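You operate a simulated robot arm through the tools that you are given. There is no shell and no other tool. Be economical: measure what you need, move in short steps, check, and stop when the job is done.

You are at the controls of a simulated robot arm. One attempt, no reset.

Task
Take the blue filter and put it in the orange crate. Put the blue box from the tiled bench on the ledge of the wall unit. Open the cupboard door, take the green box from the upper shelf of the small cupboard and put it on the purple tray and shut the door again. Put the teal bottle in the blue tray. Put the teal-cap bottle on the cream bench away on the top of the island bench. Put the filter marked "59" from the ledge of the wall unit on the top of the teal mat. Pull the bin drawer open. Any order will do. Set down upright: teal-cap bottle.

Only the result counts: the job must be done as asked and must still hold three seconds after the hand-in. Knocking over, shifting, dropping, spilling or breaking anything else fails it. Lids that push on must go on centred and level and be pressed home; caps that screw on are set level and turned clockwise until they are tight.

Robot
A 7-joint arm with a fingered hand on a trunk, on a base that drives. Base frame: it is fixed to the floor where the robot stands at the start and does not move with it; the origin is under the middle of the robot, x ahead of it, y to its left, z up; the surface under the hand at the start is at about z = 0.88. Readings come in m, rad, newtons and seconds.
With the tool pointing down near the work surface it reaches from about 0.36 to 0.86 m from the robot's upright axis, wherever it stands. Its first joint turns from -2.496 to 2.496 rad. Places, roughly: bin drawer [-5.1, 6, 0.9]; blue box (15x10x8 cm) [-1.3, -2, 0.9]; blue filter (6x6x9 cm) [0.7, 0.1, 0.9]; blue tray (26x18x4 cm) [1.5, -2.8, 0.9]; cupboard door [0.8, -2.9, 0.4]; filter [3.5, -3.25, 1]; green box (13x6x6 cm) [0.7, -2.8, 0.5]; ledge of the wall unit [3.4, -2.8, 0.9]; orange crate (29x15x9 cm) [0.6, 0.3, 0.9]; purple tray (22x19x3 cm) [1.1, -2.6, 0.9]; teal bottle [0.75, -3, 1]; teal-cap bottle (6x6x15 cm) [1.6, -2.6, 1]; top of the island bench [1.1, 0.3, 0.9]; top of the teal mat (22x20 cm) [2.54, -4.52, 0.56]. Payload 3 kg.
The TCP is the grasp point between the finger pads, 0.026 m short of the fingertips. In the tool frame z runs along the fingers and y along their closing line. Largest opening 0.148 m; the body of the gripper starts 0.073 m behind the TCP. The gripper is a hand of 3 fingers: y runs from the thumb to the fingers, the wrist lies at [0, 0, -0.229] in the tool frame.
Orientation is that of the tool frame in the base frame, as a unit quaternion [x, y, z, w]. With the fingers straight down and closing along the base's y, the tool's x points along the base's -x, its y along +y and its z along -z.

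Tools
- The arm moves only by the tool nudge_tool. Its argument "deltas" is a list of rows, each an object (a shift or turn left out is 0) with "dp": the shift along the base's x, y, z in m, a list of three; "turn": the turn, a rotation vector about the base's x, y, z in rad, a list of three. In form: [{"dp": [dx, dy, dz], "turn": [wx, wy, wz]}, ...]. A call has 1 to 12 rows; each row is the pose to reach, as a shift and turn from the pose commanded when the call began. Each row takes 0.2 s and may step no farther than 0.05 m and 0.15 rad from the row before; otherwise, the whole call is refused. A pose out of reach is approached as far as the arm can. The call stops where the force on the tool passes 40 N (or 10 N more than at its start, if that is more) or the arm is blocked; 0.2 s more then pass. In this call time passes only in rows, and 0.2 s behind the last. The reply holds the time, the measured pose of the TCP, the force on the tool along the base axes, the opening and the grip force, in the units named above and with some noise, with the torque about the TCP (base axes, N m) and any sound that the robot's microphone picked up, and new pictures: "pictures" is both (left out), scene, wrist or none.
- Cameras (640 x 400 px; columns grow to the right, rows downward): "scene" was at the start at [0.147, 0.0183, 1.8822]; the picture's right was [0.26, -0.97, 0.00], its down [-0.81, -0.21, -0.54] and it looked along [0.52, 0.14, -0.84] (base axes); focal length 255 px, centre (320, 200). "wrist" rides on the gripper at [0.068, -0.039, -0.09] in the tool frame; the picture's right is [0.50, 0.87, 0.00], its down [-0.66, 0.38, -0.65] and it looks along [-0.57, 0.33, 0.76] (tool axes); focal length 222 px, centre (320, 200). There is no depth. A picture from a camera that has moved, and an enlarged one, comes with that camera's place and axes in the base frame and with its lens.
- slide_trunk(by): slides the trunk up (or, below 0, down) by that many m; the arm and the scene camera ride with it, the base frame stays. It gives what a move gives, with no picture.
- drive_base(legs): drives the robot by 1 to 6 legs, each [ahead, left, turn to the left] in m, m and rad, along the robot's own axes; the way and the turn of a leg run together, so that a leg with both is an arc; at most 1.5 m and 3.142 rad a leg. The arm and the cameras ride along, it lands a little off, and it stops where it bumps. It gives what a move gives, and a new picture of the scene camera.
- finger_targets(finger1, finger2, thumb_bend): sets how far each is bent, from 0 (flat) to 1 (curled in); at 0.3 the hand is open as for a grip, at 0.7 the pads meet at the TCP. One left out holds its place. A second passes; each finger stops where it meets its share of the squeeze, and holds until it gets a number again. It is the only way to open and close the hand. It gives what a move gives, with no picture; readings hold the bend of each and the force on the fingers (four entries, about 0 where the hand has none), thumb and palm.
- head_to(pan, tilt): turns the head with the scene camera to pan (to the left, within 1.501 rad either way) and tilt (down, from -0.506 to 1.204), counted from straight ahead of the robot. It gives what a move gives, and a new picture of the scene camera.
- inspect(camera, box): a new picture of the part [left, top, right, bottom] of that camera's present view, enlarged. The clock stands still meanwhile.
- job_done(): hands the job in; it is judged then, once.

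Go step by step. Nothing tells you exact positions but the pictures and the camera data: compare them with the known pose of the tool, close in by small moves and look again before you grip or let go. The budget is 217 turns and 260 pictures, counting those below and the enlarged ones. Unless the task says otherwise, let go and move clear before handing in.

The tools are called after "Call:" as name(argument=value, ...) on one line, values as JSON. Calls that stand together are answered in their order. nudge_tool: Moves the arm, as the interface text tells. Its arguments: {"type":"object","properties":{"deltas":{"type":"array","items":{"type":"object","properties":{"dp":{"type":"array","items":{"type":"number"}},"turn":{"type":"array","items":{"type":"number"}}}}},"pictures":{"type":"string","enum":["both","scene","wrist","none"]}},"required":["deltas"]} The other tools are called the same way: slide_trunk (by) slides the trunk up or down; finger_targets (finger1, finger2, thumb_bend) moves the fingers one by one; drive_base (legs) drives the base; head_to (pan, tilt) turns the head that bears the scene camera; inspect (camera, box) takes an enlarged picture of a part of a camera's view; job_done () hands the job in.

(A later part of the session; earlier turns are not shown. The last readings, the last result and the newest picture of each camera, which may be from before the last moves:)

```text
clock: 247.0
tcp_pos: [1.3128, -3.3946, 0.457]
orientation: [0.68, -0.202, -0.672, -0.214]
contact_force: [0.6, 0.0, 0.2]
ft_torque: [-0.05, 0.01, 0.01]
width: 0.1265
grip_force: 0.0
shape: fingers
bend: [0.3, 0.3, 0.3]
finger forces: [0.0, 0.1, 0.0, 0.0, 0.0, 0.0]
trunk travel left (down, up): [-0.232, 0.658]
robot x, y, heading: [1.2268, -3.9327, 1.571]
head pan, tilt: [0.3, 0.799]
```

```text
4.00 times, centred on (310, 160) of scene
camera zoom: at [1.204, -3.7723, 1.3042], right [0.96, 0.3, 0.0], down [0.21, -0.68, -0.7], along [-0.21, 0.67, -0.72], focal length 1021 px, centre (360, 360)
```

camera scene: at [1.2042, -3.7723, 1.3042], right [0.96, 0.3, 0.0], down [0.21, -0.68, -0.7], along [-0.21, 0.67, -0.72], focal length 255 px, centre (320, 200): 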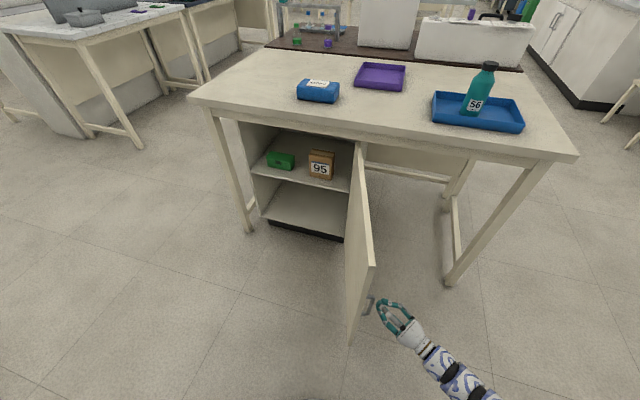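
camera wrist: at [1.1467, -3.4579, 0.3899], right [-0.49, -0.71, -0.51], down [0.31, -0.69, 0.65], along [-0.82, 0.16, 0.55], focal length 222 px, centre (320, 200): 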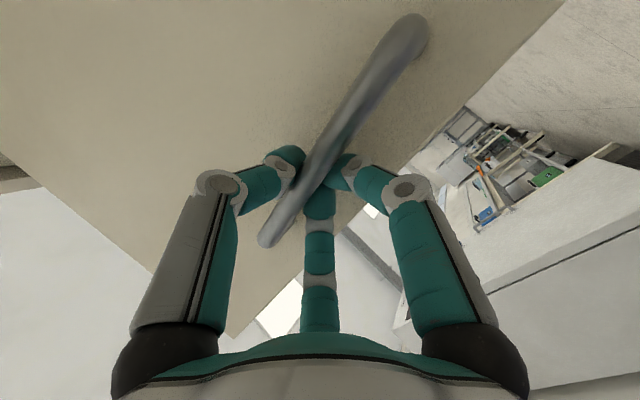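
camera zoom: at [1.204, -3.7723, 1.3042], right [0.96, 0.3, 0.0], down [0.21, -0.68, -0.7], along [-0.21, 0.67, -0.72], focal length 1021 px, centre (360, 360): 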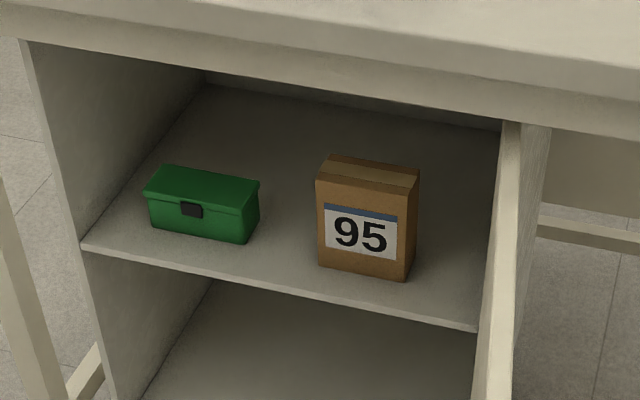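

The green box lies lengthwise along x at (0.70, −2.83), shelf at z ≈ 0.485, so it is too wide to grip from the front. I plan to push its right end back so it swings lengthwise toward me, then grip its end. First I raise the hand over the door and strafe to the left of it.

Call:
slide_trunk(by=0.4)

Call:
slide_trunk(by=0.08)

Call:
drive_base(legs=[[0, 0.5, 0]])

Call:
nudge_tool(deltas=[{"dp": [0, 0, 0], "turn": [0, 0, -0.14]}, {"dp": [0, 0, 0], "turn": [0, 0, -0.28]}, {"dp": [0, 0, 0], "turn": [0, 0, -0.42]}, {"dp": [0, 0, 0], "turn": [0, 0, -0.56]}, {"dp": [0, 0, 0], "turn": [0, 0, -0.7]}, {"dp": [0, 0, 0], "turn": [0, 0, -0.84]}, {"dp": [0, 0, 0], "turn": [0, 0, -0.97]}])

```text
clock: 250.8
tcp_pos: [1.3122, -3.3933, 0.8563]
orientation: [0.68, -0.203, -0.671, -0.215]
contact_force: [-0.1, 0.1, -0.7]
ft_torque: [0.01, -0.01, -0.01]
width: 0.1266
grip_force: 0.1
shape: fingers
bend: [0.3, 0.3, 0.3]
finger forces: [0.0, 0.0, 0.0, 0.0, 0.0, 0.1]
trunk travel left (down, up): [-0.632, 0.258]
robot x, y, heading: [1.2294, -3.9305, 1.577]
head pan, tilt: [0.3, 0.799]
```

```text
clock: 252.0
tcp_pos: [1.3121, -3.3928, 0.9367]
orientation: [0.68, -0.203, -0.671, -0.215]
contact_force: [-0.6, 0.4, 0.2]
ft_torque: [-0.01, -0.05, 0.01]
width: 0.1265
grip_force: 0.0
shape: fingers
bend: [0.3, 0.3, 0.3]
finger forces: [0.0, 0.1, 0.0, 0.1, 0.1, 0.0]
trunk travel left (down, up): [-0.712, 0.178]
robot x, y, heading: [1.2293, -3.9316, 1.572]
head pan, tilt: [0.3, 0.799]
```

```text
clock: 255.0
tcp_pos: [0.7978, -3.3941, 0.9361]
orientation: [0.681, -0.2, -0.672, -0.212]
contact_force: [0.5, 0.3, -0.2]
ft_torque: [-0.01, -0.01, -0.01]
width: 0.1265
grip_force: 0.1
shape: fingers
bend: [0.3, 0.3, 0.3]
finger forces: [0.1, 0.0, 0.1, 0.1, 0.1, 0.1]
trunk travel left (down, up): [-0.712, 0.178]
robot x, y, heading: [0.7156, -3.9363, 1.577]
head pan, tilt: [0.3, 0.799]
camera scene: at [0.692, -3.7742, 1.7842], right [0.95, 0.3, 0.0], down [0.22, -0.68, -0.7], along [-0.21, 0.66, -0.72], focal length 255 px, centre (320, 200)
```

scene: 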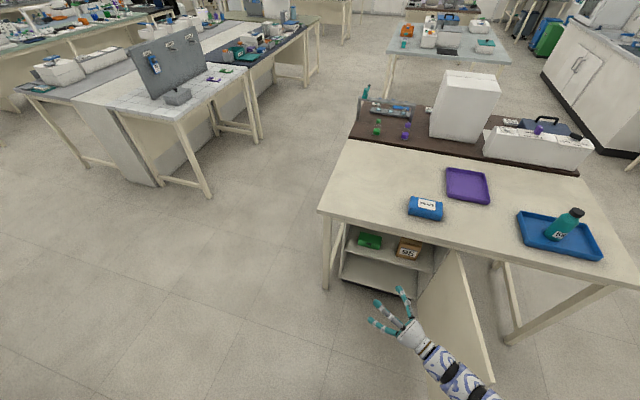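

```text
clock: 256.6
tcp_pos: [0.7978, -3.3945, 0.9363]
orientation: [0.508, -0.496, -0.495, -0.502]
contact_force: [0.5, -0.1, 0.0]
ft_torque: [0.01, -0.04, 0.0]
width: 0.1268
grip_force: 0.0
shape: fingers
bend: [0.3, 0.3, 0.3]
finger forces: [0.0, 0.0, 0.1, 0.0, 0.1, 0.0]
trunk travel left (down, up): [-0.712, 0.178]
robot x, y, heading: [0.7176, -3.9283, 1.577]
head pan, tilt: [0.3, 0.799]
camera scene: at [0.6926, -3.7739, 1.7842], right [0.95, 0.3, 0.0], down [0.22, -0.68, -0.7], along [-0.21, 0.66, -0.72], focal length 255 px, centre (320, 200)
camera wrist: at [0.8382, -3.4849, 0.8701], right [-0.86, -0.01, -0.52], down [-0.39, -0.65, 0.65], along [-0.34, 0.76, 0.55], focal length 222 px, centre (320, 200)
```

scene: 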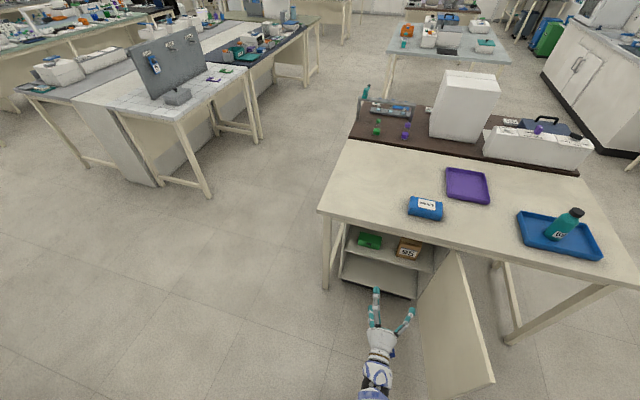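
wrist: 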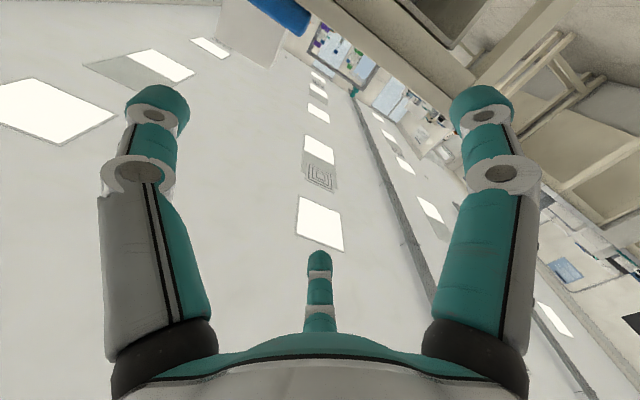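

The tool points to the cupboard again with the door out of the way. I roll the hand so one finger is on top, pitch it slightly down, close the fist and lower to shelf height.

Call:
nudge_tool(deltas=[{"turn": [0, 0.13, 0]}, {"turn": [0, 0.26, 0]}, {"turn": [0, 0.39, 0]}, {"turn": [0, 0.52, 0]}], pictures="none")

Call:
nudge_tool(deltas=[{"turn": [-0.13, 0, 0]}, {"turn": [-0.26, 0, 0]}], pictures="none")

Call:
finger_targets(finger1=0.7, finger2=0.7, thumb_bend=0.7)

Call:
slide_trunk(by=-0.39)

Call:
drive_base(legs=[[0.28, 0.04, 0]])

```text
clock: 257.6
tcp_pos: [0.7993, -3.3955, 0.9361]
orientation: [-0.363, 0.608, 0.61, 0.357]
contact_force: [1.2, -0.1, 1.1]
ft_torque: [-0.01, 0.01, 0.0]
width: 0.1268
grip_force: 0.1
shape: fingers
bend: [0.3, 0.3, 0.3]
finger forces: [0.1, 0.1, 0.1, 0.0, 0.1, 0.0]
trunk travel left (down, up): [-0.712, 0.178]
robot x, y, heading: [0.7175, -3.9324, 1.575]
head pan, tilt: [0.3, 0.799]
```

```text
clock: 258.2
tcp_pos: [0.7979, -3.3939, 0.9372]
orientation: [-0.407, 0.681, 0.526, 0.307]
contact_force: [0.4, -0.1, 0.2]
ft_torque: [0.03, -0.02, -0.01]
width: 0.127
grip_force: 0.1
shape: fingers
bend: [0.3, 0.3, 0.3]
finger forces: [0.0, 0.0, 0.1, 0.1, 0.1, 0.1]
trunk travel left (down, up): [-0.712, 0.178]
robot x, y, heading: [0.7173, -3.9321, 1.575]
head pan, tilt: [0.3, 0.799]
```

```text
clock: 259.2
tcp_pos: [0.7979, -3.3942, 0.9358]
orientation: [-0.407, 0.681, 0.526, 0.307]
contact_force: [0.3, 0.4, 0.1]
ft_torque: [-0.02, 0.0, -0.01]
width: 0.0002
grip_force: 0.1
shape: fingers
bend: [0.69, 0.69, 0.7]
finger forces: [0.1, 0.1, 0.0, 0.1, 0.1, 0.1]
trunk travel left (down, up): [-0.712, 0.178]
robot x, y, heading: [0.7179, -3.9338, 1.579]
head pan, tilt: [0.3, 0.799]
```

```text
clock: 262.9
tcp_pos: [0.7975, -3.3947, 0.5468]
orientation: [-0.407, 0.681, 0.526, 0.306]
contact_force: [-0.8, -0.1, -0.2]
ft_torque: [-0.01, 0.0, -0.02]
width: 0.0
grip_force: 0.1
shape: fingers
bend: [0.69, 0.69, 0.7]
finger forces: [0.1, 0.1, 0.1, 0.0, 0.0, 0.1]
trunk travel left (down, up): [-0.322, 0.568]
robot x, y, heading: [0.7161, -3.9327, 1.572]
head pan, tilt: [0.3, 0.799]
```

```text
clock: 264.9
tcp_pos: [0.7597, -3.1171, 0.5464]
orientation: [-0.405, 0.682, 0.525, 0.308]
contact_force: [-0.3, 0.4, -0.6]
ft_torque: [0.04, 0.0, -0.01]
width: 0.0002
grip_force: 0.1
shape: fingers
bend: [0.69, 0.69, 0.7]
finger forces: [0.1, 0.0, 0.0, 0.2, 0.0, 0.0]
trunk travel left (down, up): [-0.322, 0.568]
robot x, y, heading: [0.6779, -3.655, 1.576]
head pan, tilt: [0.3, 0.799]
camera scene: at [0.6521, -3.4965, 1.3943], right [0.95, 0.3, 0.0], down [0.21, -0.68, -0.7], along [-0.21, 0.67, -0.72], focal length 255 px, centre (320, 200)
```

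scene: 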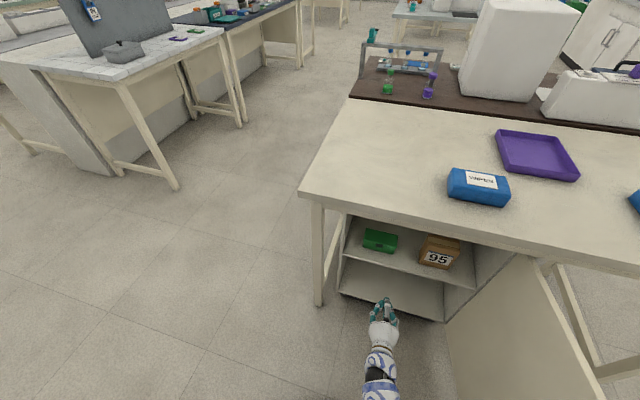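

The box shows at x 0.64–0.77 with its front at y ≈ −2.86. I advance the fist toward its right end.

Call:
nudge_tool(deltas=[{"dp": [-0.003, 0.045, -0.01]}, {"dp": [-0.006, 0.09, -0.014]}, {"dp": [-0.008, 0.135, -0.014]}, {"dp": [-0.008, 0.18, -0.014]}, {"dp": [-0.008, 0.215, -0.014]}])

Call:
inspect(camera="scene", box=[310, 190, 470, 290])

```text
clock: 266.1
tcp_pos: [0.7517, -2.8986, 0.5357]
orientation: [-0.404, 0.682, 0.525, 0.309]
contact_force: [-0.5, -0.2, -0.4]
ft_torque: [-0.01, -0.01, 0.05]
width: 0.0
grip_force: 0.0
shape: fingers
bend: [0.69, 0.69, 0.7]
finger forces: [0.0, 0.1, 0.0, 0.1, 0.0, 0.0]
trunk travel left (down, up): [-0.322, 0.568]
robot x, y, heading: [0.6768, -3.6568, 1.568]
head pan, tilt: [0.3, 0.799]
camera scene: at [0.652, -3.4963, 1.3942], right [0.95, 0.3, 0.0], down [0.21, -0.68, -0.7], along [-0.21, 0.67, -0.72], focal length 255 px, centre (320, 200)
camera wrist: at [0.7532, -3.0066, 0.483], right [-1.0, -0.01, -0.02], down [-0.01, -0.44, 0.9], along [-0.02, 0.9, 0.44], focal length 222 px, centre (320, 200)
```

scene: 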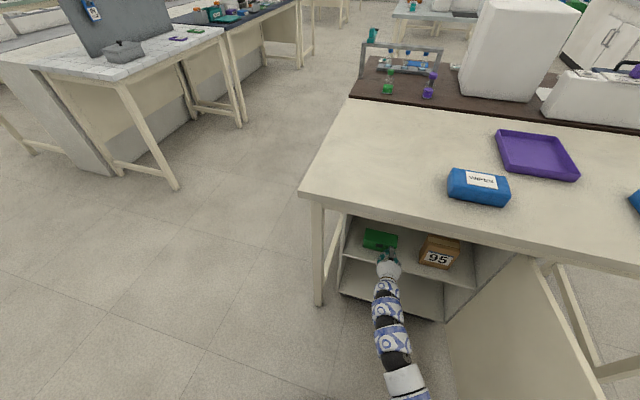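
wrist: 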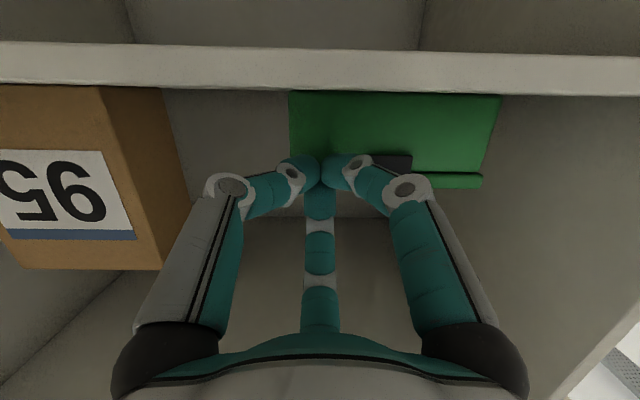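

```text
4.00 times, centred on (390, 240) of scene
camera zoom: at [0.652, -3.4963, 1.3942], right [0.95, 0.3, 0.0], down [0.21, -0.68, -0.7], along [-0.21, 0.67, -0.72], focal length 1021 px, centre (40, 40)
```

zoom: 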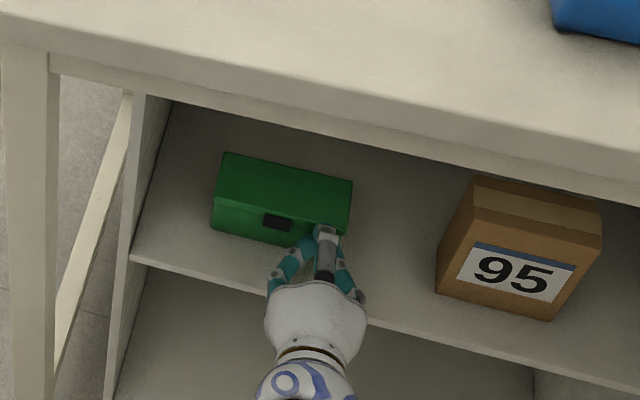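

The fist is right in front of the box's right end. I push it back.

Call:
nudge_tool(deltas=[{"dp": [0, 0.03, 0]}, {"dp": [0, 0.06, 0]}, {"dp": [0, 0.085, 0]}], pictures="wrist")

Call:
inspect(camera="scene", box=[310, 190, 470, 290])

```text
clock: 266.9
tcp_pos: [0.7503, -2.8152, 0.5337]
orientation: [-0.405, 0.682, 0.525, 0.308]
contact_force: [0.4, -0.7, -0.1]
ft_torque: [0.01, 0.0, -0.02]
width: 0.0
grip_force: 0.0
shape: fingers
bend: [0.7, 0.7, 0.7]
finger forces: [0.0, 0.1, 0.1, 0.0, 0.0, 0.0]
trunk travel left (down, up): [-0.322, 0.568]
robot x, y, heading: [0.6762, -3.6485, 1.574]
head pan, tilt: [0.3, 0.799]
camera wrist: at [0.7518, -2.9232, 0.4823], right [-1.0, -0.01, -0.02], down [-0.01, -0.44, 0.9], along [-0.02, 0.9, 0.44], focal length 222 px, centre (320, 200)
```

wrist: 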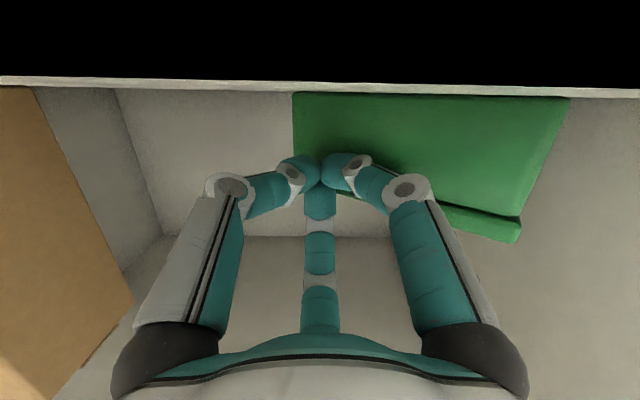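

```text
4.00 times, centred on (390, 240) of scene
camera zoom: at [0.6521, -3.4962, 1.3942], right [0.95, 0.3, 0.0], down [0.21, -0.68, -0.7], along [-0.21, 0.67, -0.72], focal length 1021 px, centre (40, 40)
```

zoom: 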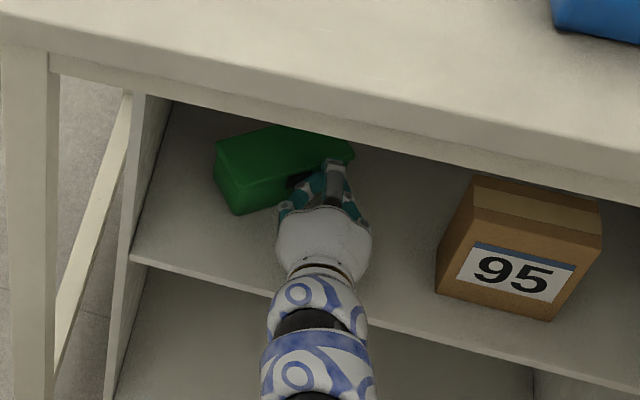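

It swings as hoped, about 30° so far. I keep pushing along its arc.

Call:
nudge_tool(deltas=[{"dp": [-0.004, 0.02, 0]}, {"dp": [-0.01, 0.04, 0]}, {"dp": [-0.018, 0.058, 0]}, {"dp": [-0.027, 0.072, 0]}], pictures="wrist")

Call:
inspect(camera="scene", box=[310, 190, 470, 290])

```text
clock: 267.2
tcp_pos: [0.7492, -2.8119, 0.5288]
orientation: [-0.407, 0.684, 0.522, 0.307]
contact_force: [-1.2, -7.8, -3.2]
ft_torque: [-0.05, 0.11, -0.18]
width: 0.0
grip_force: 0.0
shape: fingers
bend: [0.7, 0.7, 0.7]
finger forces: [0.1, 0.0, 0.0, 0.0, 0.0, 0.0]
trunk travel left (down, up): [-0.322, 0.568]
robot x, y, heading: [0.6718, -3.654, 1.569]
head pan, tilt: [0.3, 0.799]
stopped in row 1: the force on the tool passed its limit at 140 N (the readings are from after the stop); the commanded pose is now the measured one
camera wrist: at [0.7513, -2.9195, 0.4772], right [-1.0, -0.01, -0.02], down [-0.01, -0.43, 0.9], along [-0.02, 0.9, 0.43], focal length 222 px, centre (320, 200)
```

wrist: 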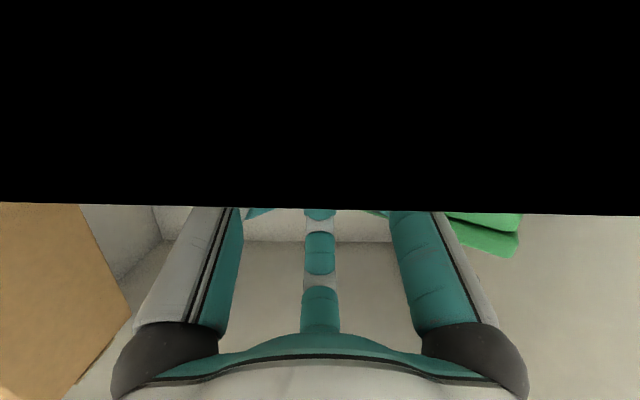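

```text
4.00 times, centred on (390, 240) of scene
camera zoom: at [0.6524, -3.497, 1.3943], right [0.96, 0.3, 0.0], down [0.21, -0.68, -0.7], along [-0.21, 0.67, -0.72], focal length 1021 px, centre (40, 40)
```

zoom: 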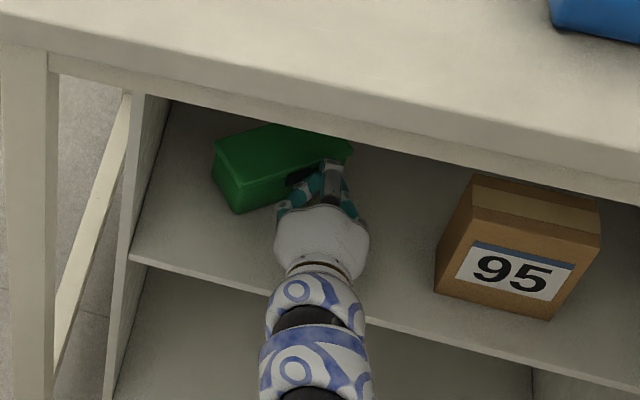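

The hand's underside caught the shelf edge. I back off, pitch the tool more steeply down so the hand clears the shelf, and continue.

Call:
nudge_tool(deltas=[{"dp": [0, -0.04, 0.01]}, {"dp": [0, -0.08, 0.02]}, {"dp": [0, -0.08, 0.02], "turn": [-0.14, 0, 0]}, {"dp": [0, -0.08, 0.02], "turn": [-0.28, 0, 0]}, {"dp": [0, -0.08, 0.02], "turn": [-0.4, 0, 0]}, {"dp": [0, -0.06, 0.01], "turn": [-0.4, 0, 0]}, {"dp": [0, -0.03, 0.004], "turn": [-0.4, 0, 0]}], pictures="wrist")

Call:
inspect(camera="scene", box=[310, 190, 470, 290])

```text
clock: 268.8
tcp_pos: [0.749, -2.8398, 0.5341]
orientation: [-0.46, 0.773, 0.377, 0.22]
contact_force: [-0.2, 0.6, -0.6]
ft_torque: [-0.04, 0.0, -0.04]
width: 0.0
grip_force: 0.0
shape: fingers
bend: [0.7, 0.7, 0.7]
finger forces: [0.0, 0.0, 0.1, 0.0, 0.1, 0.0]
trunk travel left (down, up): [-0.322, 0.568]
robot x, y, heading: [0.6751, -3.6524, 1.568]
head pan, tilt: [0.3, 0.799]
camera wrist: at [0.7502, -2.9593, 0.5278], right [-1.0, -0.02, -0.02], down [-0.01, -0.05, 1.0], along [-0.02, 1.0, 0.04], focal length 222 px, centre (320, 200)
```

wrist: 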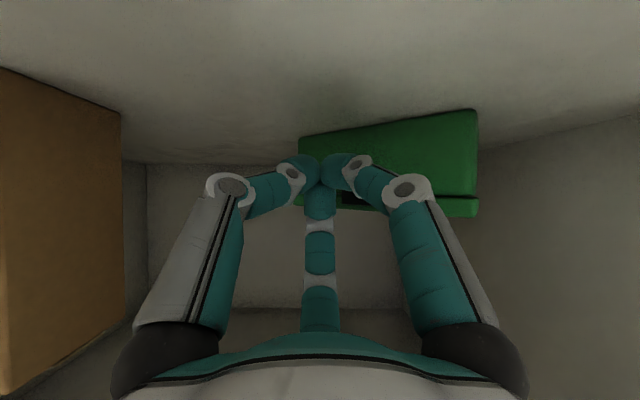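

```text
4.00 times, centred on (390, 240) of scene
camera zoom: at [0.6523, -3.4966, 1.3942], right [0.96, 0.3, 0.0], down [0.21, -0.68, -0.7], along [-0.21, 0.67, -0.72], focal length 1021 px, centre (40, 40)
```

zoom: 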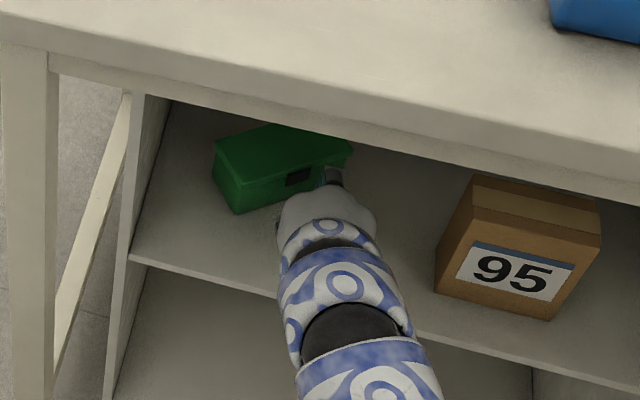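

Now the hand is clear of the shelf. I push on.

Call:
nudge_tool(deltas=[{"dp": [0, 0.03, 0]}, {"dp": [-0.002, 0.05, 0]}, {"dp": [-0.008, 0.07, 0]}, {"dp": [-0.018, 0.088, 0]}, {"dp": [-0.03, 0.1, 0]}], pictures="wrist")

Call:
inspect(camera="scene", box=[310, 190, 470, 290])

```text
clock: 270.0
tcp_pos: [0.7219, -2.7408, 0.5331]
orientation: [-0.459, 0.774, 0.375, 0.221]
contact_force: [0.6, 0.7, 0.4]
ft_torque: [0.01, 0.02, 0.03]
width: 0.0
grip_force: 0.0
shape: fingers
bend: [0.7, 0.7, 0.7]
finger forces: [0.2, 0.0, 0.0, 0.0, 0.0, 0.0]
trunk travel left (down, up): [-0.322, 0.568]
robot x, y, heading: [0.6785, -3.6539, 1.576]
head pan, tilt: [0.3, 0.799]
camera wrist: at [0.7221, -2.8601, 0.5278], right [-1.0, -0.02, -0.02], down [-0.01, -0.04, 1.0], along [-0.02, 1.0, 0.04], focal length 222 px, centre (320, 200)
```

wrist: 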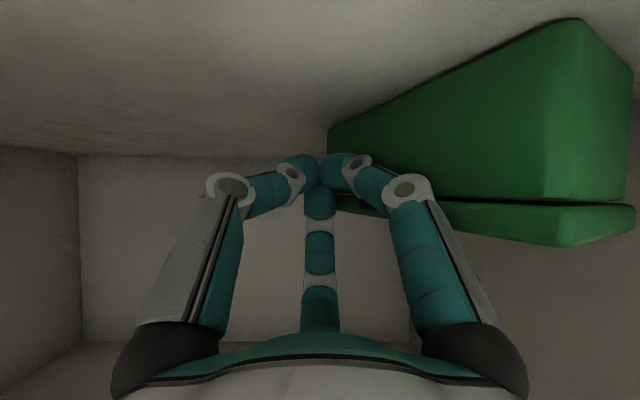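

```text
4.00 times, centred on (390, 240) of scene
camera zoom: at [0.6522, -3.4965, 1.3942], right [0.96, 0.3, 0.0], down [0.21, -0.68, -0.7], along [-0.21, 0.67, -0.72], focal length 1021 px, centre (40, 40)
```

zoom: 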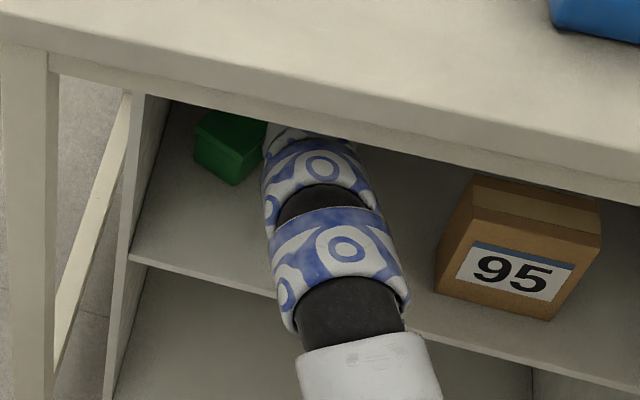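

The box has turned to about 65°. I push its far end left to bring it nearly straight.

Call:
nudge_tool(deltas=[{"dp": [0.015, 0.0, 0]}, {"dp": [0.022, 0.035, 0]}, {"dp": [0.005, 0.04, 0]}, {"dp": [-0.01, 0.04, 0]}, {"dp": [-0.025, 0.042, 0]}, {"dp": [-0.035, 0.042, 0]}], pictures="wrist")

Call:
inspect(camera="scene", box=[310, 190, 470, 290])

```text
clock: 271.4
tcp_pos: [0.6856, -2.6993, 0.5333]
orientation: [-0.459, 0.774, 0.376, 0.221]
contact_force: [0.2, 0.2, 0.3]
ft_torque: [-0.03, 0.01, -0.01]
width: 0.0
grip_force: 0.0
shape: fingers
bend: [0.7, 0.7, 0.7]
finger forces: [0.4, 0.0, 0.1, 0.0, 0.0, 0.0]
trunk travel left (down, up): [-0.322, 0.568]
robot x, y, heading: [0.6784, -3.6566, 1.57]
head pan, tilt: [0.3, 0.799]
camera wrist: at [0.6863, -2.8177, 0.5281], right [-1.0, -0.02, -0.02], down [-0.01, -0.04, 1.0], along [-0.02, 1.0, 0.04], focal length 222 px, centre (320, 200)
```

wrist: 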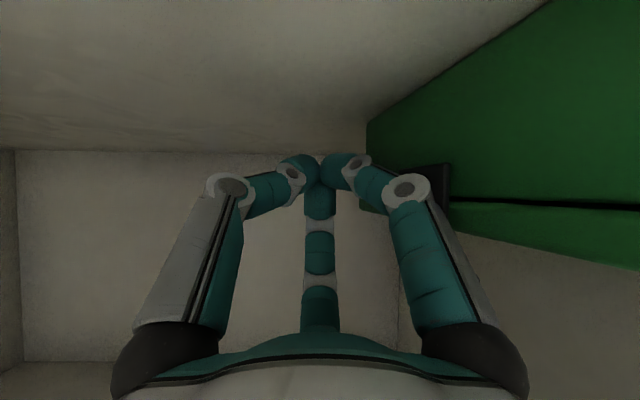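

```text
4.00 times, centred on (390, 240) of scene
camera zoom: at [0.6522, -3.4964, 1.3942], right [0.96, 0.3, 0.0], down [0.21, -0.68, -0.7], along [-0.21, 0.67, -0.72], focal length 1021 px, centre (40, 40)
```

zoom: 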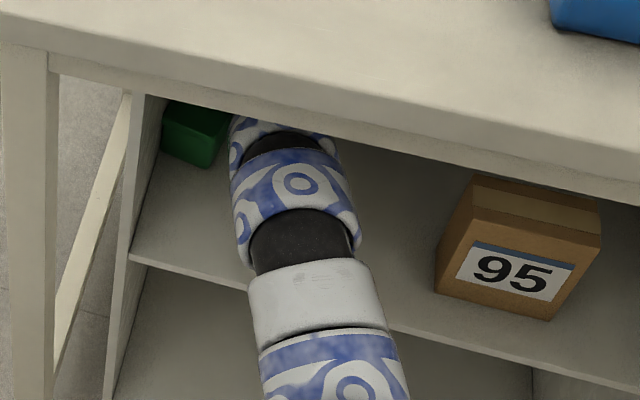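

The box now lies against the left wall, so its left side can't be reached. I'll withdraw, then push its near end forward and to the right to swing it off the wall.

Call:
nudge_tool(deltas=[{"dp": [0.02, -0.01, 0]}, {"dp": [0.02, -0.05, 0], "turn": [0, 0, 0.09]}, {"dp": [0.02, -0.1, 0], "turn": [0, 0, 0.18]}, {"dp": [0.01, -0.145, 0], "turn": [0, 0, 0.27]}, {"dp": [-0.02, -0.145, 0], "turn": [0, 0, 0.35]}, {"dp": [-0.048, -0.14, -0.004], "turn": [0, 0, 0.35]}], pictures="wrist")

Call:
inspect(camera="scene", box=[310, 190, 470, 290])

```text
clock: 272.8
tcp_pos: [0.6365, -2.8401, 0.5311]
orientation: [-0.587, 0.682, 0.409, 0.153]
contact_force: [-0.1, -0.8, 0.3]
ft_torque: [0.03, 0.02, 0.0]
width: 0.0
grip_force: 0.0
shape: fingers
bend: [0.7, 0.7, 0.7]
finger forces: [0.0, 0.1, 0.0, 0.1, 0.0, 0.0]
trunk travel left (down, up): [-0.322, 0.568]
robot x, y, heading: [0.6734, -3.6534, 1.568]
head pan, tilt: [0.3, 0.799]
camera wrist: at [0.6792, -2.9505, 0.5257], right [-0.93, -0.36, -0.02], down [0.0, -0.05, 1.0], along [-0.36, 0.93, 0.04], focal length 222 px, centre (320, 200)
```

wrist: 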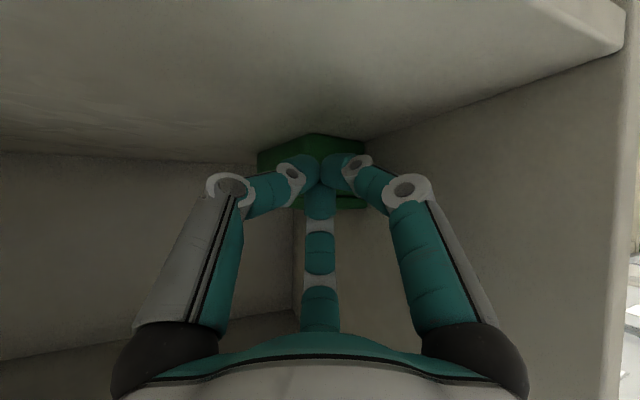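

```text
4.00 times, centred on (390, 240) of scene
camera zoom: at [0.6524, -3.4964, 1.3942], right [0.96, 0.3, 0.0], down [0.21, -0.68, -0.7], along [-0.21, 0.67, -0.72], focal length 1021 px, centre (40, 40)
```

zoom: 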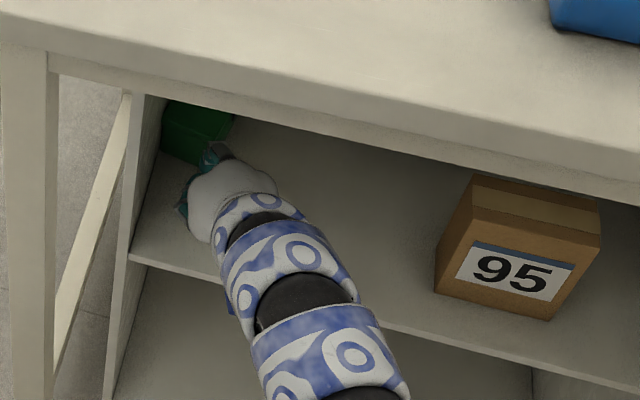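

I'm right at its near corner. I shift slightly left onto the end face and push forward and right.

Call:
nudge_tool(deltas=[{"dp": [-0.02, 0.015, 0]}, {"dp": [-0.022, 0.03, 0]}, {"dp": [-0.012, 0.05, 0]}, {"dp": [0.0, 0.07, 0]}, {"dp": [0.012, 0.09, 0]}, {"dp": [0.025, 0.105, 0]}], pictures="wrist")

Call:
inspect(camera="scene", box=[310, 190, 470, 290])

```text
clock: 274.2
tcp_pos: [0.6632, -2.733, 0.5291]
orientation: [-0.587, 0.682, 0.408, 0.153]
contact_force: [0.1, 0.1, 0.1]
ft_torque: [-0.05, -0.01, -0.03]
width: 0.0002
grip_force: 0.1
shape: fingers
bend: [0.7, 0.7, 0.7]
finger forces: [0.0, 0.0, 0.0, 0.0, 0.0, 0.0]
trunk travel left (down, up): [-0.322, 0.568]
robot x, y, heading: [0.6755, -3.6555, 1.574]
head pan, tilt: [0.3, 0.799]
camera wrist: at [0.7052, -2.8442, 0.5236], right [-0.93, -0.36, -0.02], down [0.0, -0.05, 1.0], along [-0.36, 0.93, 0.04], focal length 222 px, centre (320, 200)
```

wrist: 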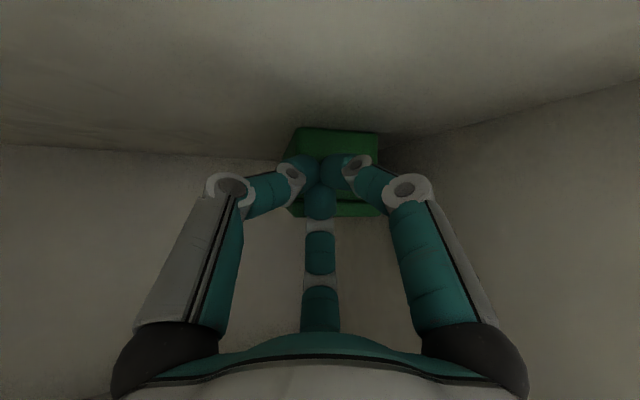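

```text
4.00 times, centred on (390, 240) of scene
camera zoom: at [0.6522, -3.4965, 1.3942], right [0.96, 0.3, 0.0], down [0.21, -0.68, -0.7], along [-0.21, 0.67, -0.72], focal length 1021 px, centre (40, 40)
```

zoom: 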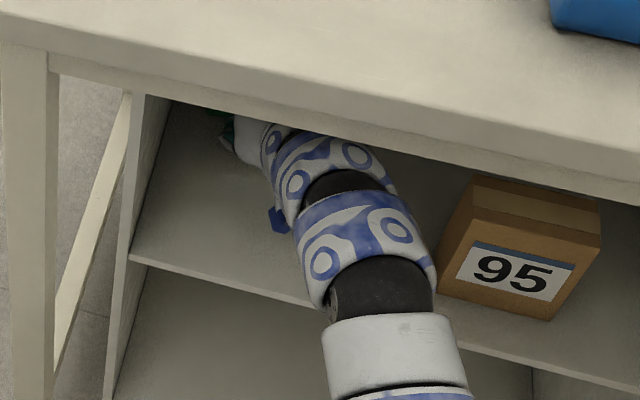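

The box has swung off the wall and its end now points at me, aligned with the tool. I back off slightly, open the fingers (left one only partly, as the wall is near) and check the alignment.

Call:
nudge_tool(deltas=[{"dp": [0.005, -0.03, 0.02]}, {"dp": [-0.002, -0.04, 0.025]}], pictures="none")

Call:
finger_targets(finger1=0.5, finger2=0.35, thumb_bend=0.42)

Call:
inspect(camera="wrist", box=[0, 0, 640, 400])

```text
clock: 274.8
tcp_pos: [0.6587, -2.7746, 0.5562]
orientation: [-0.587, 0.682, 0.41, 0.152]
contact_force: [-0.8, -0.5, 1.4]
ft_torque: [-0.01, -0.01, -0.02]
width: 0.0002
grip_force: 0.0
shape: fingers
bend: [0.7, 0.7, 0.7]
finger forces: [0.0, 0.1, 0.0, 0.0, 0.0, 0.1]
trunk travel left (down, up): [-0.322, 0.568]
robot x, y, heading: [0.677, -3.657, 1.569]
head pan, tilt: [0.3, 0.799]
```

```text
clock: 275.8
tcp_pos: [0.6595, -2.7731, 0.5562]
orientation: [-0.586, 0.682, 0.409, 0.154]
contact_force: [-0.3, 0.2, 0.6]
ft_torque: [0.03, 0.01, 0.03]
width: 0.075
grip_force: 0.0
shape: fingers
bend: [0.5, 0.35, 0.42]
finger forces: [0.0, 0.0, 0.0, 0.1, 0.0, 0.1]
trunk travel left (down, up): [-0.322, 0.568]
robot x, y, heading: [0.6749, -3.6523, 1.565]
head pan, tilt: [0.3, 0.799]
```

```text
1.00 times, centred on (320, 200) of wrist (not enlarged: the box is as wide or as high as the picture)
camera zoom: at [0.7019, -2.8849, 0.5504], right [-0.93, -0.36, -0.02], down [0.0, -0.05, 1.0], along [-0.36, 0.93, 0.04], focal length 222 px, centre (320, 200)
```

zoom: 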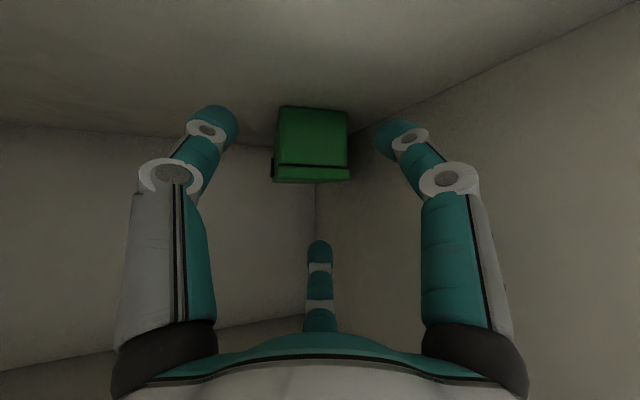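

The near end face is centred at (0.636, −2.70) and my fingers straddle it. I advance over it and lower slightly.

Call:
nudge_tool(deltas=[{"dp": [-0.01, 0.035, -0.008]}, {"dp": [-0.02, 0.065, -0.012]}, {"dp": [-0.031, 0.095, -0.014]}, {"dp": [-0.032, 0.098, -0.02]}], pictures="wrist")

```text
clock: 276.8
tcp_pos: [0.6274, -2.6761, 0.5356]
orientation: [-0.587, 0.682, 0.409, 0.152]
contact_force: [-0.3, 0.6, -0.3]
ft_torque: [0.01, -0.01, 0.02]
width: 0.0754
grip_force: 0.1
shape: fingers
bend: [0.5, 0.35, 0.42]
finger forces: [0.0, 0.0, 0.1, 0.0, 0.1, 0.0]
trunk travel left (down, up): [-0.322, 0.568]
robot x, y, heading: [0.6758, -3.6491, 1.574]
head pan, tilt: [0.3, 0.799]
camera wrist: at [0.6698, -2.7876, 0.5304], right [-0.93, -0.36, -0.02], down [0.0, -0.05, 1.0], along [-0.36, 0.93, 0.04], focal length 222 px, centre (320, 200)
```

wrist: 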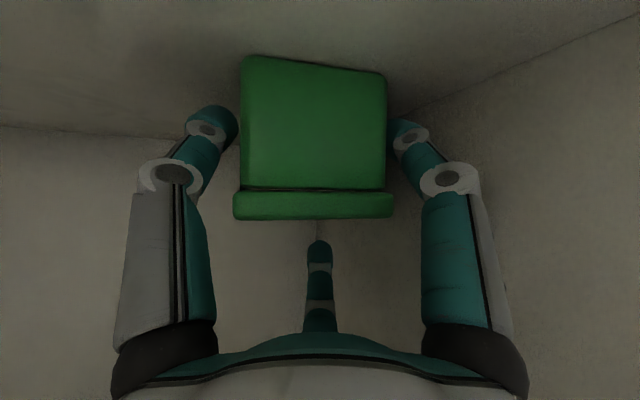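

Both side fingers flank the box. I close all three.

Call:
finger_targets(finger1=0.7, finger2=0.7, thumb_bend=0.7)

Call:
nudge_tool(deltas=[{"dp": [0, 0, 0.015]}, {"dp": [0, 0, 0.03]}], pictures="wrist")

```text
clock: 277.8
tcp_pos: [0.6288, -2.6761, 0.5357]
orientation: [-0.587, 0.682, 0.409, 0.152]
contact_force: [-0.2, 0.4, 0.2]
ft_torque: [0.12, -0.01, -0.01]
width: 0.0564
grip_force: 17.1
shape: fingers
bend: [0.55, 0.53, 0.54]
finger forces: [12.2, 6.6, 0.0, 0.0, 15.3, 0.0]
trunk travel left (down, up): [-0.322, 0.568]
robot x, y, heading: [0.6759, -3.6566, 1.569]
head pan, tilt: [0.3, 0.799]
```

```text
clock: 278.4
tcp_pos: [0.6273, -2.6799, 0.5436]
orientation: [-0.591, 0.686, 0.399, 0.146]
contact_force: [0.3, 0.6, 1.0]
ft_torque: [0.21, -0.1, -0.04]
width: 0.0564
grip_force: 18.1
shape: fingers
bend: [0.54, 0.55, 0.54]
finger forces: [12.5, 7.9, 0.0, 0.1, 14.8, 0.0]
trunk travel left (down, up): [-0.322, 0.568]
robot x, y, heading: [0.6798, -3.655, 1.574]
head pan, tilt: [0.3, 0.799]
camera wrist: at [0.6702, -2.7906, 0.5398], right [-0.93, -0.36, -0.01], down [0.0, -0.02, 1.0], along [-0.36, 0.93, 0.02], focal length 222 px, centre (320, 200)
```

wrist: 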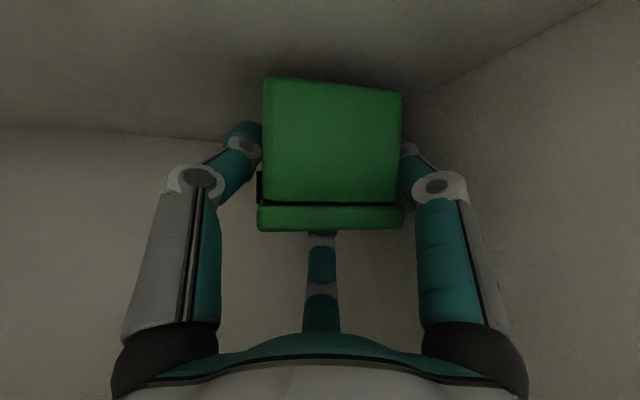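

The wrist is up against the cupboard's ceiling, so I draw the box straight out toward me.

Call:
nudge_tool(deltas=[{"dp": [0.01, -0.03, -0.01]}, {"dp": [0.02, -0.065, -0.01]}, {"dp": [0.03, -0.1, -0.01]}, {"dp": [0.04, -0.135, -0.008]}, {"dp": [0.05, -0.17, -0.004]}, {"dp": [0.055, -0.2, 0.0]}])

```text
clock: 279.8
tcp_pos: [0.6826, -2.8757, 0.5639]
orientation: [-0.587, 0.682, 0.409, 0.153]
contact_force: [-0.2, -0.3, -1.2]
ft_torque: [-0.03, 0.02, 0.0]
width: 0.0562
grip_force: 15.6
shape: fingers
bend: [0.54, 0.56, 0.54]
finger forces: [12.3, 4.9, 0.0, 0.1, 13.8, 0.0]
trunk travel left (down, up): [-0.322, 0.568]
robot x, y, heading: [0.6746, -3.6539, 1.573]
head pan, tilt: [0.3, 0.799]
camera scene: at [0.6522, -3.4963, 1.3942], right [0.96, 0.3, 0.0], down [0.21, -0.69, -0.7], along [-0.21, 0.67, -0.72], focal length 255 px, centre (320, 200)
camera wrist: at [0.7248, -2.9864, 0.5583], right [-0.93, -0.36, -0.02], down [0.0, -0.05, 1.0], along [-0.36, 0.93, 0.04], focal length 222 px, centre (320, 200)
```

scene: 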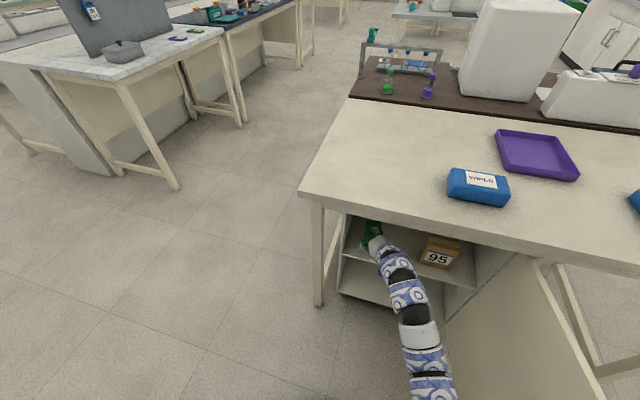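
wrist: 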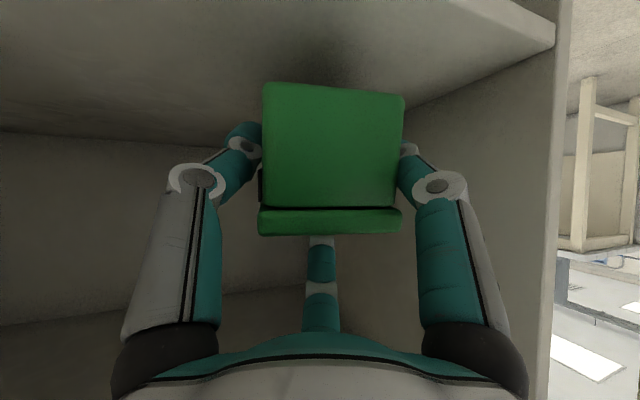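

The box is held and off the shelf. I back out, raise the trunk, and go around the open door to its right side, from where the purple tray is in comfortable reach.

Call:
drive_base(legs=[[-0.31, 0, 0]])

Call:
slide_trunk(by=0.4)

Call:
slide_trunk(by=0.15)

Call:
drive_base(legs=[[0, -1.0, 0]])

```text
clock: 281.9
tcp_pos: [0.6858, -3.1767, 0.5649]
orientation: [-0.585, 0.684, 0.408, 0.153]
contact_force: [0.7, -0.8, -1.3]
ft_torque: [-0.02, -0.02, 0.02]
width: 0.0565
grip_force: 15.7
shape: fingers
bend: [0.54, 0.56, 0.54]
finger forces: [12.4, 4.9, 0.0, 0.0, 13.8, 0.0]
trunk travel left (down, up): [-0.322, 0.568]
robot x, y, heading: [0.6786, -3.9545, 1.556]
head pan, tilt: [0.3, 0.799]
camera scene: at [0.6523, -3.7974, 1.3942], right [0.96, 0.29, 0.0], down [0.21, -0.69, -0.7], along [-0.2, 0.67, -0.72], focal length 255 px, centre (320, 200)
```

scene: 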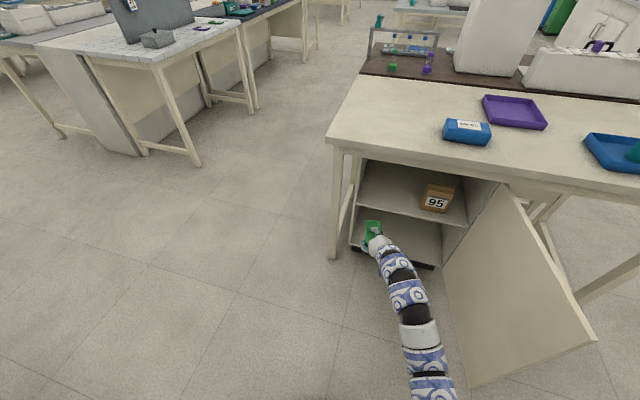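

```text
clock: 285.7
tcp_pos: [0.6856, -3.1758, 0.9645]
orientation: [-0.585, 0.684, 0.409, 0.153]
contact_force: [-0.9, 0.2, -0.9]
ft_torque: [-0.05, 0.03, 0.01]
width: 0.0563
grip_force: 15.1
shape: fingers
bend: [0.54, 0.56, 0.54]
finger forces: [12.4, 4.8, 0.0, 0.1, 13.8, 0.0]
trunk travel left (down, up): [-0.722, 0.168]
robot x, y, heading: [0.6761, -3.9561, 1.568]
head pan, tilt: [0.3, 0.799]
```

```text
clock: 287.5
tcp_pos: [0.6852, -3.1761, 1.1137]
orientation: [-0.585, 0.684, 0.408, 0.153]
contact_force: [0.3, -0.2, -1.1]
ft_torque: [-0.08, -0.03, 0.01]
width: 0.0562
grip_force: 15.3
shape: fingers
bend: [0.54, 0.56, 0.54]
finger forces: [12.3, 4.8, 0.0, 0.0, 13.8, 0.1]
trunk travel left (down, up): [-0.872, 0.018]
robot x, y, heading: [0.6762, -3.9574, 1.57]
head pan, tilt: [0.3, 0.799]
```

```text
clock: 292.6
tcp_pos: [1.6862, -3.1798, 1.1144]
orientation: [-0.586, 0.683, 0.408, 0.152]
contact_force: [0.0, 0.3, -1.0]
ft_torque: [-0.01, 0.0, -0.02]
width: 0.0562
grip_force: 15.4
shape: fingers
bend: [0.54, 0.56, 0.54]
finger forces: [12.5, 4.7, 0.0, 0.1, 13.8, 0.0]
trunk travel left (down, up): [-0.872, 0.018]
robot x, y, heading: [1.6765, -3.9593, 1.571]
head pan, tilt: [0.3, 0.799]
camera scene: at [1.6544, -3.801, 1.9442], right [0.96, 0.29, 0.0], down [0.21, -0.69, -0.7], along [-0.2, 0.67, -0.72], focal length 255 px, centre (320, 200)
```

scene: 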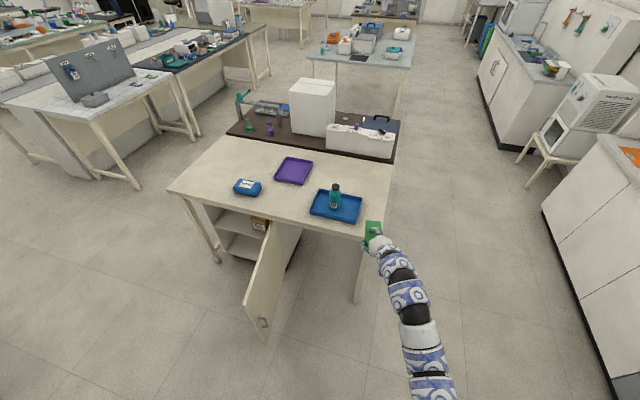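

I swing the arm to the left while still clear of the bench.

Call:
nudge_tool(deltas=[{"dp": [-0.048, 0, 0]}, {"dp": [-0.096, 0, 0]}, {"dp": [-0.144, 0, 0]}, {"dp": [-0.192, 0, 0]}, {"dp": [-0.24, 0, 0]}, {"dp": [-0.288, 0, 0]}, {"dp": [-0.336, 0, 0]}, {"dp": [-0.384, 0, 0]}, {"dp": [-0.432, 0, 0]}, {"dp": [-0.47, 0, 0]}], pictures="scene")

```text
clock: 294.9
tcp_pos: [1.2152, -3.1809, 1.1149]
orientation: [-0.586, 0.683, 0.408, 0.152]
contact_force: [0.0, -1.2, -1.5]
ft_torque: [-0.01, 0.01, 0.02]
width: 0.0557
grip_force: 15.2
shape: fingers
bend: [0.54, 0.57, 0.54]
finger forces: [12.3, 4.2, 0.0, 0.0, 13.7, 0.0]
trunk travel left (down, up): [-0.872, 0.018]
robot x, y, heading: [1.6757, -3.9539, 1.57]
head pan, tilt: [0.3, 0.799]
camera scene: at [1.6524, -3.8009, 1.9442], right [0.96, 0.29, 0.0], down [0.21, -0.69, -0.7], along [-0.2, 0.67, -0.72], focal length 255 px, centre (320, 200)
```

scene: 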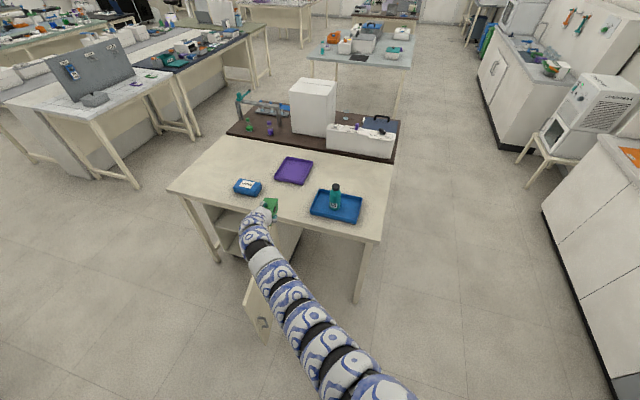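

Now I drive ahead so the box comes over the purple tray.

Call:
drive_base(legs=[[0.49, 0, 0]])

Call:
nudge_tool(deltas=[{"dp": [-0.035, 0.01, 0]}, {"dp": [-0.068, 0.02, 0]}])

```text
clock: 297.7
tcp_pos: [1.2208, -2.691, 1.115]
orientation: [-0.585, 0.684, 0.408, 0.153]
contact_force: [-0.4, 0.3, -0.9]
ft_torque: [-0.03, -0.01, 0.01]
width: 0.0559
grip_force: 15.3
shape: fingers
bend: [0.54, 0.57, 0.54]
finger forces: [12.4, 4.2, 0.0, 0.1, 13.7, 0.0]
trunk travel left (down, up): [-0.872, 0.018]
robot x, y, heading: [1.6771, -3.4733, 1.564]
head pan, tilt: [0.3, 0.799]
camera scene: at [1.6553, -3.3112, 1.9441], right [0.96, 0.29, 0.0], down [0.21, -0.69, -0.7], along [-0.2, 0.67, -0.72], focal length 255 px, centre (320, 200)
```

scene: 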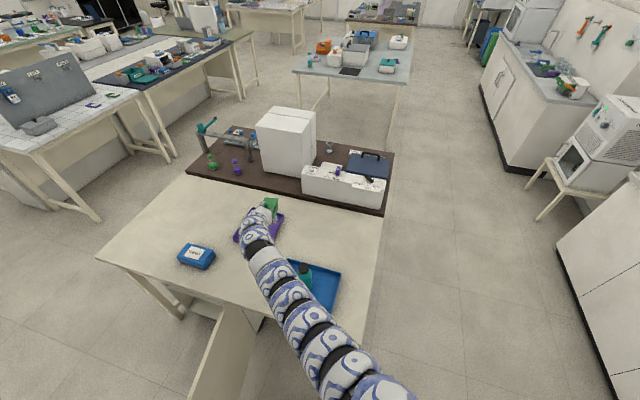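

```text
clock: 298.3
tcp_pos: [1.176, -2.685, 1.1137]
orientation: [-0.585, 0.683, 0.409, 0.153]
contact_force: [-0.2, -0.4, -1.0]
ft_torque: [-0.01, -0.01, 0.02]
width: 0.0557
grip_force: 14.7
shape: fingers
bend: [0.54, 0.57, 0.55]
finger forces: [12.4, 4.1, 0.1, 0.0, 13.6, 0.1]
out of reach, approached as far as the arm can: row 2
trunk travel left (down, up): [-0.872, 0.018]
robot x, y, heading: [1.6806, -3.4706, 1.566]
head pan, tilt: [0.3, 0.799]
camera scene: at [1.6557, -3.3119, 1.9441], right [0.96, 0.29, 0.0], down [0.21, -0.69, -0.7], along [-0.2, 0.67, -0.72], focal length 255 px, centre (320, 200)
camera wrist: at [1.2166, -2.7965, 1.1092], right [-0.94, -0.35, -0.01], down [0.0, -0.05, 1.0], along [-0.35, 0.93, 0.04], focal length 222 px, centre (320, 200)
```

scene: 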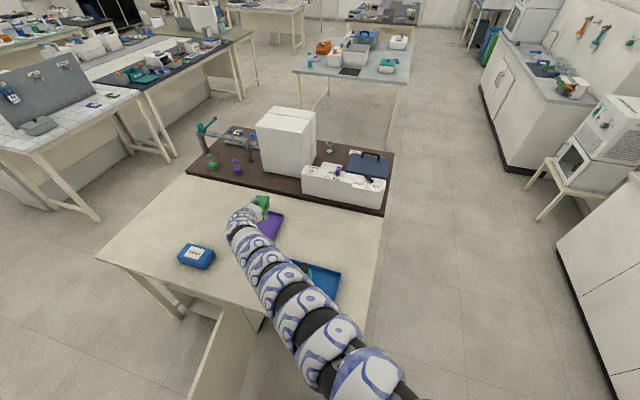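
wrist: 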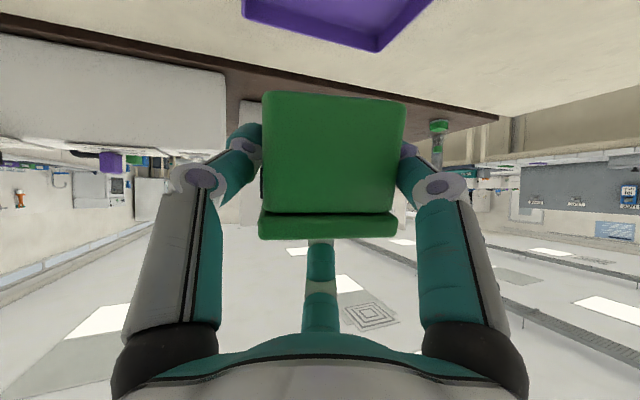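

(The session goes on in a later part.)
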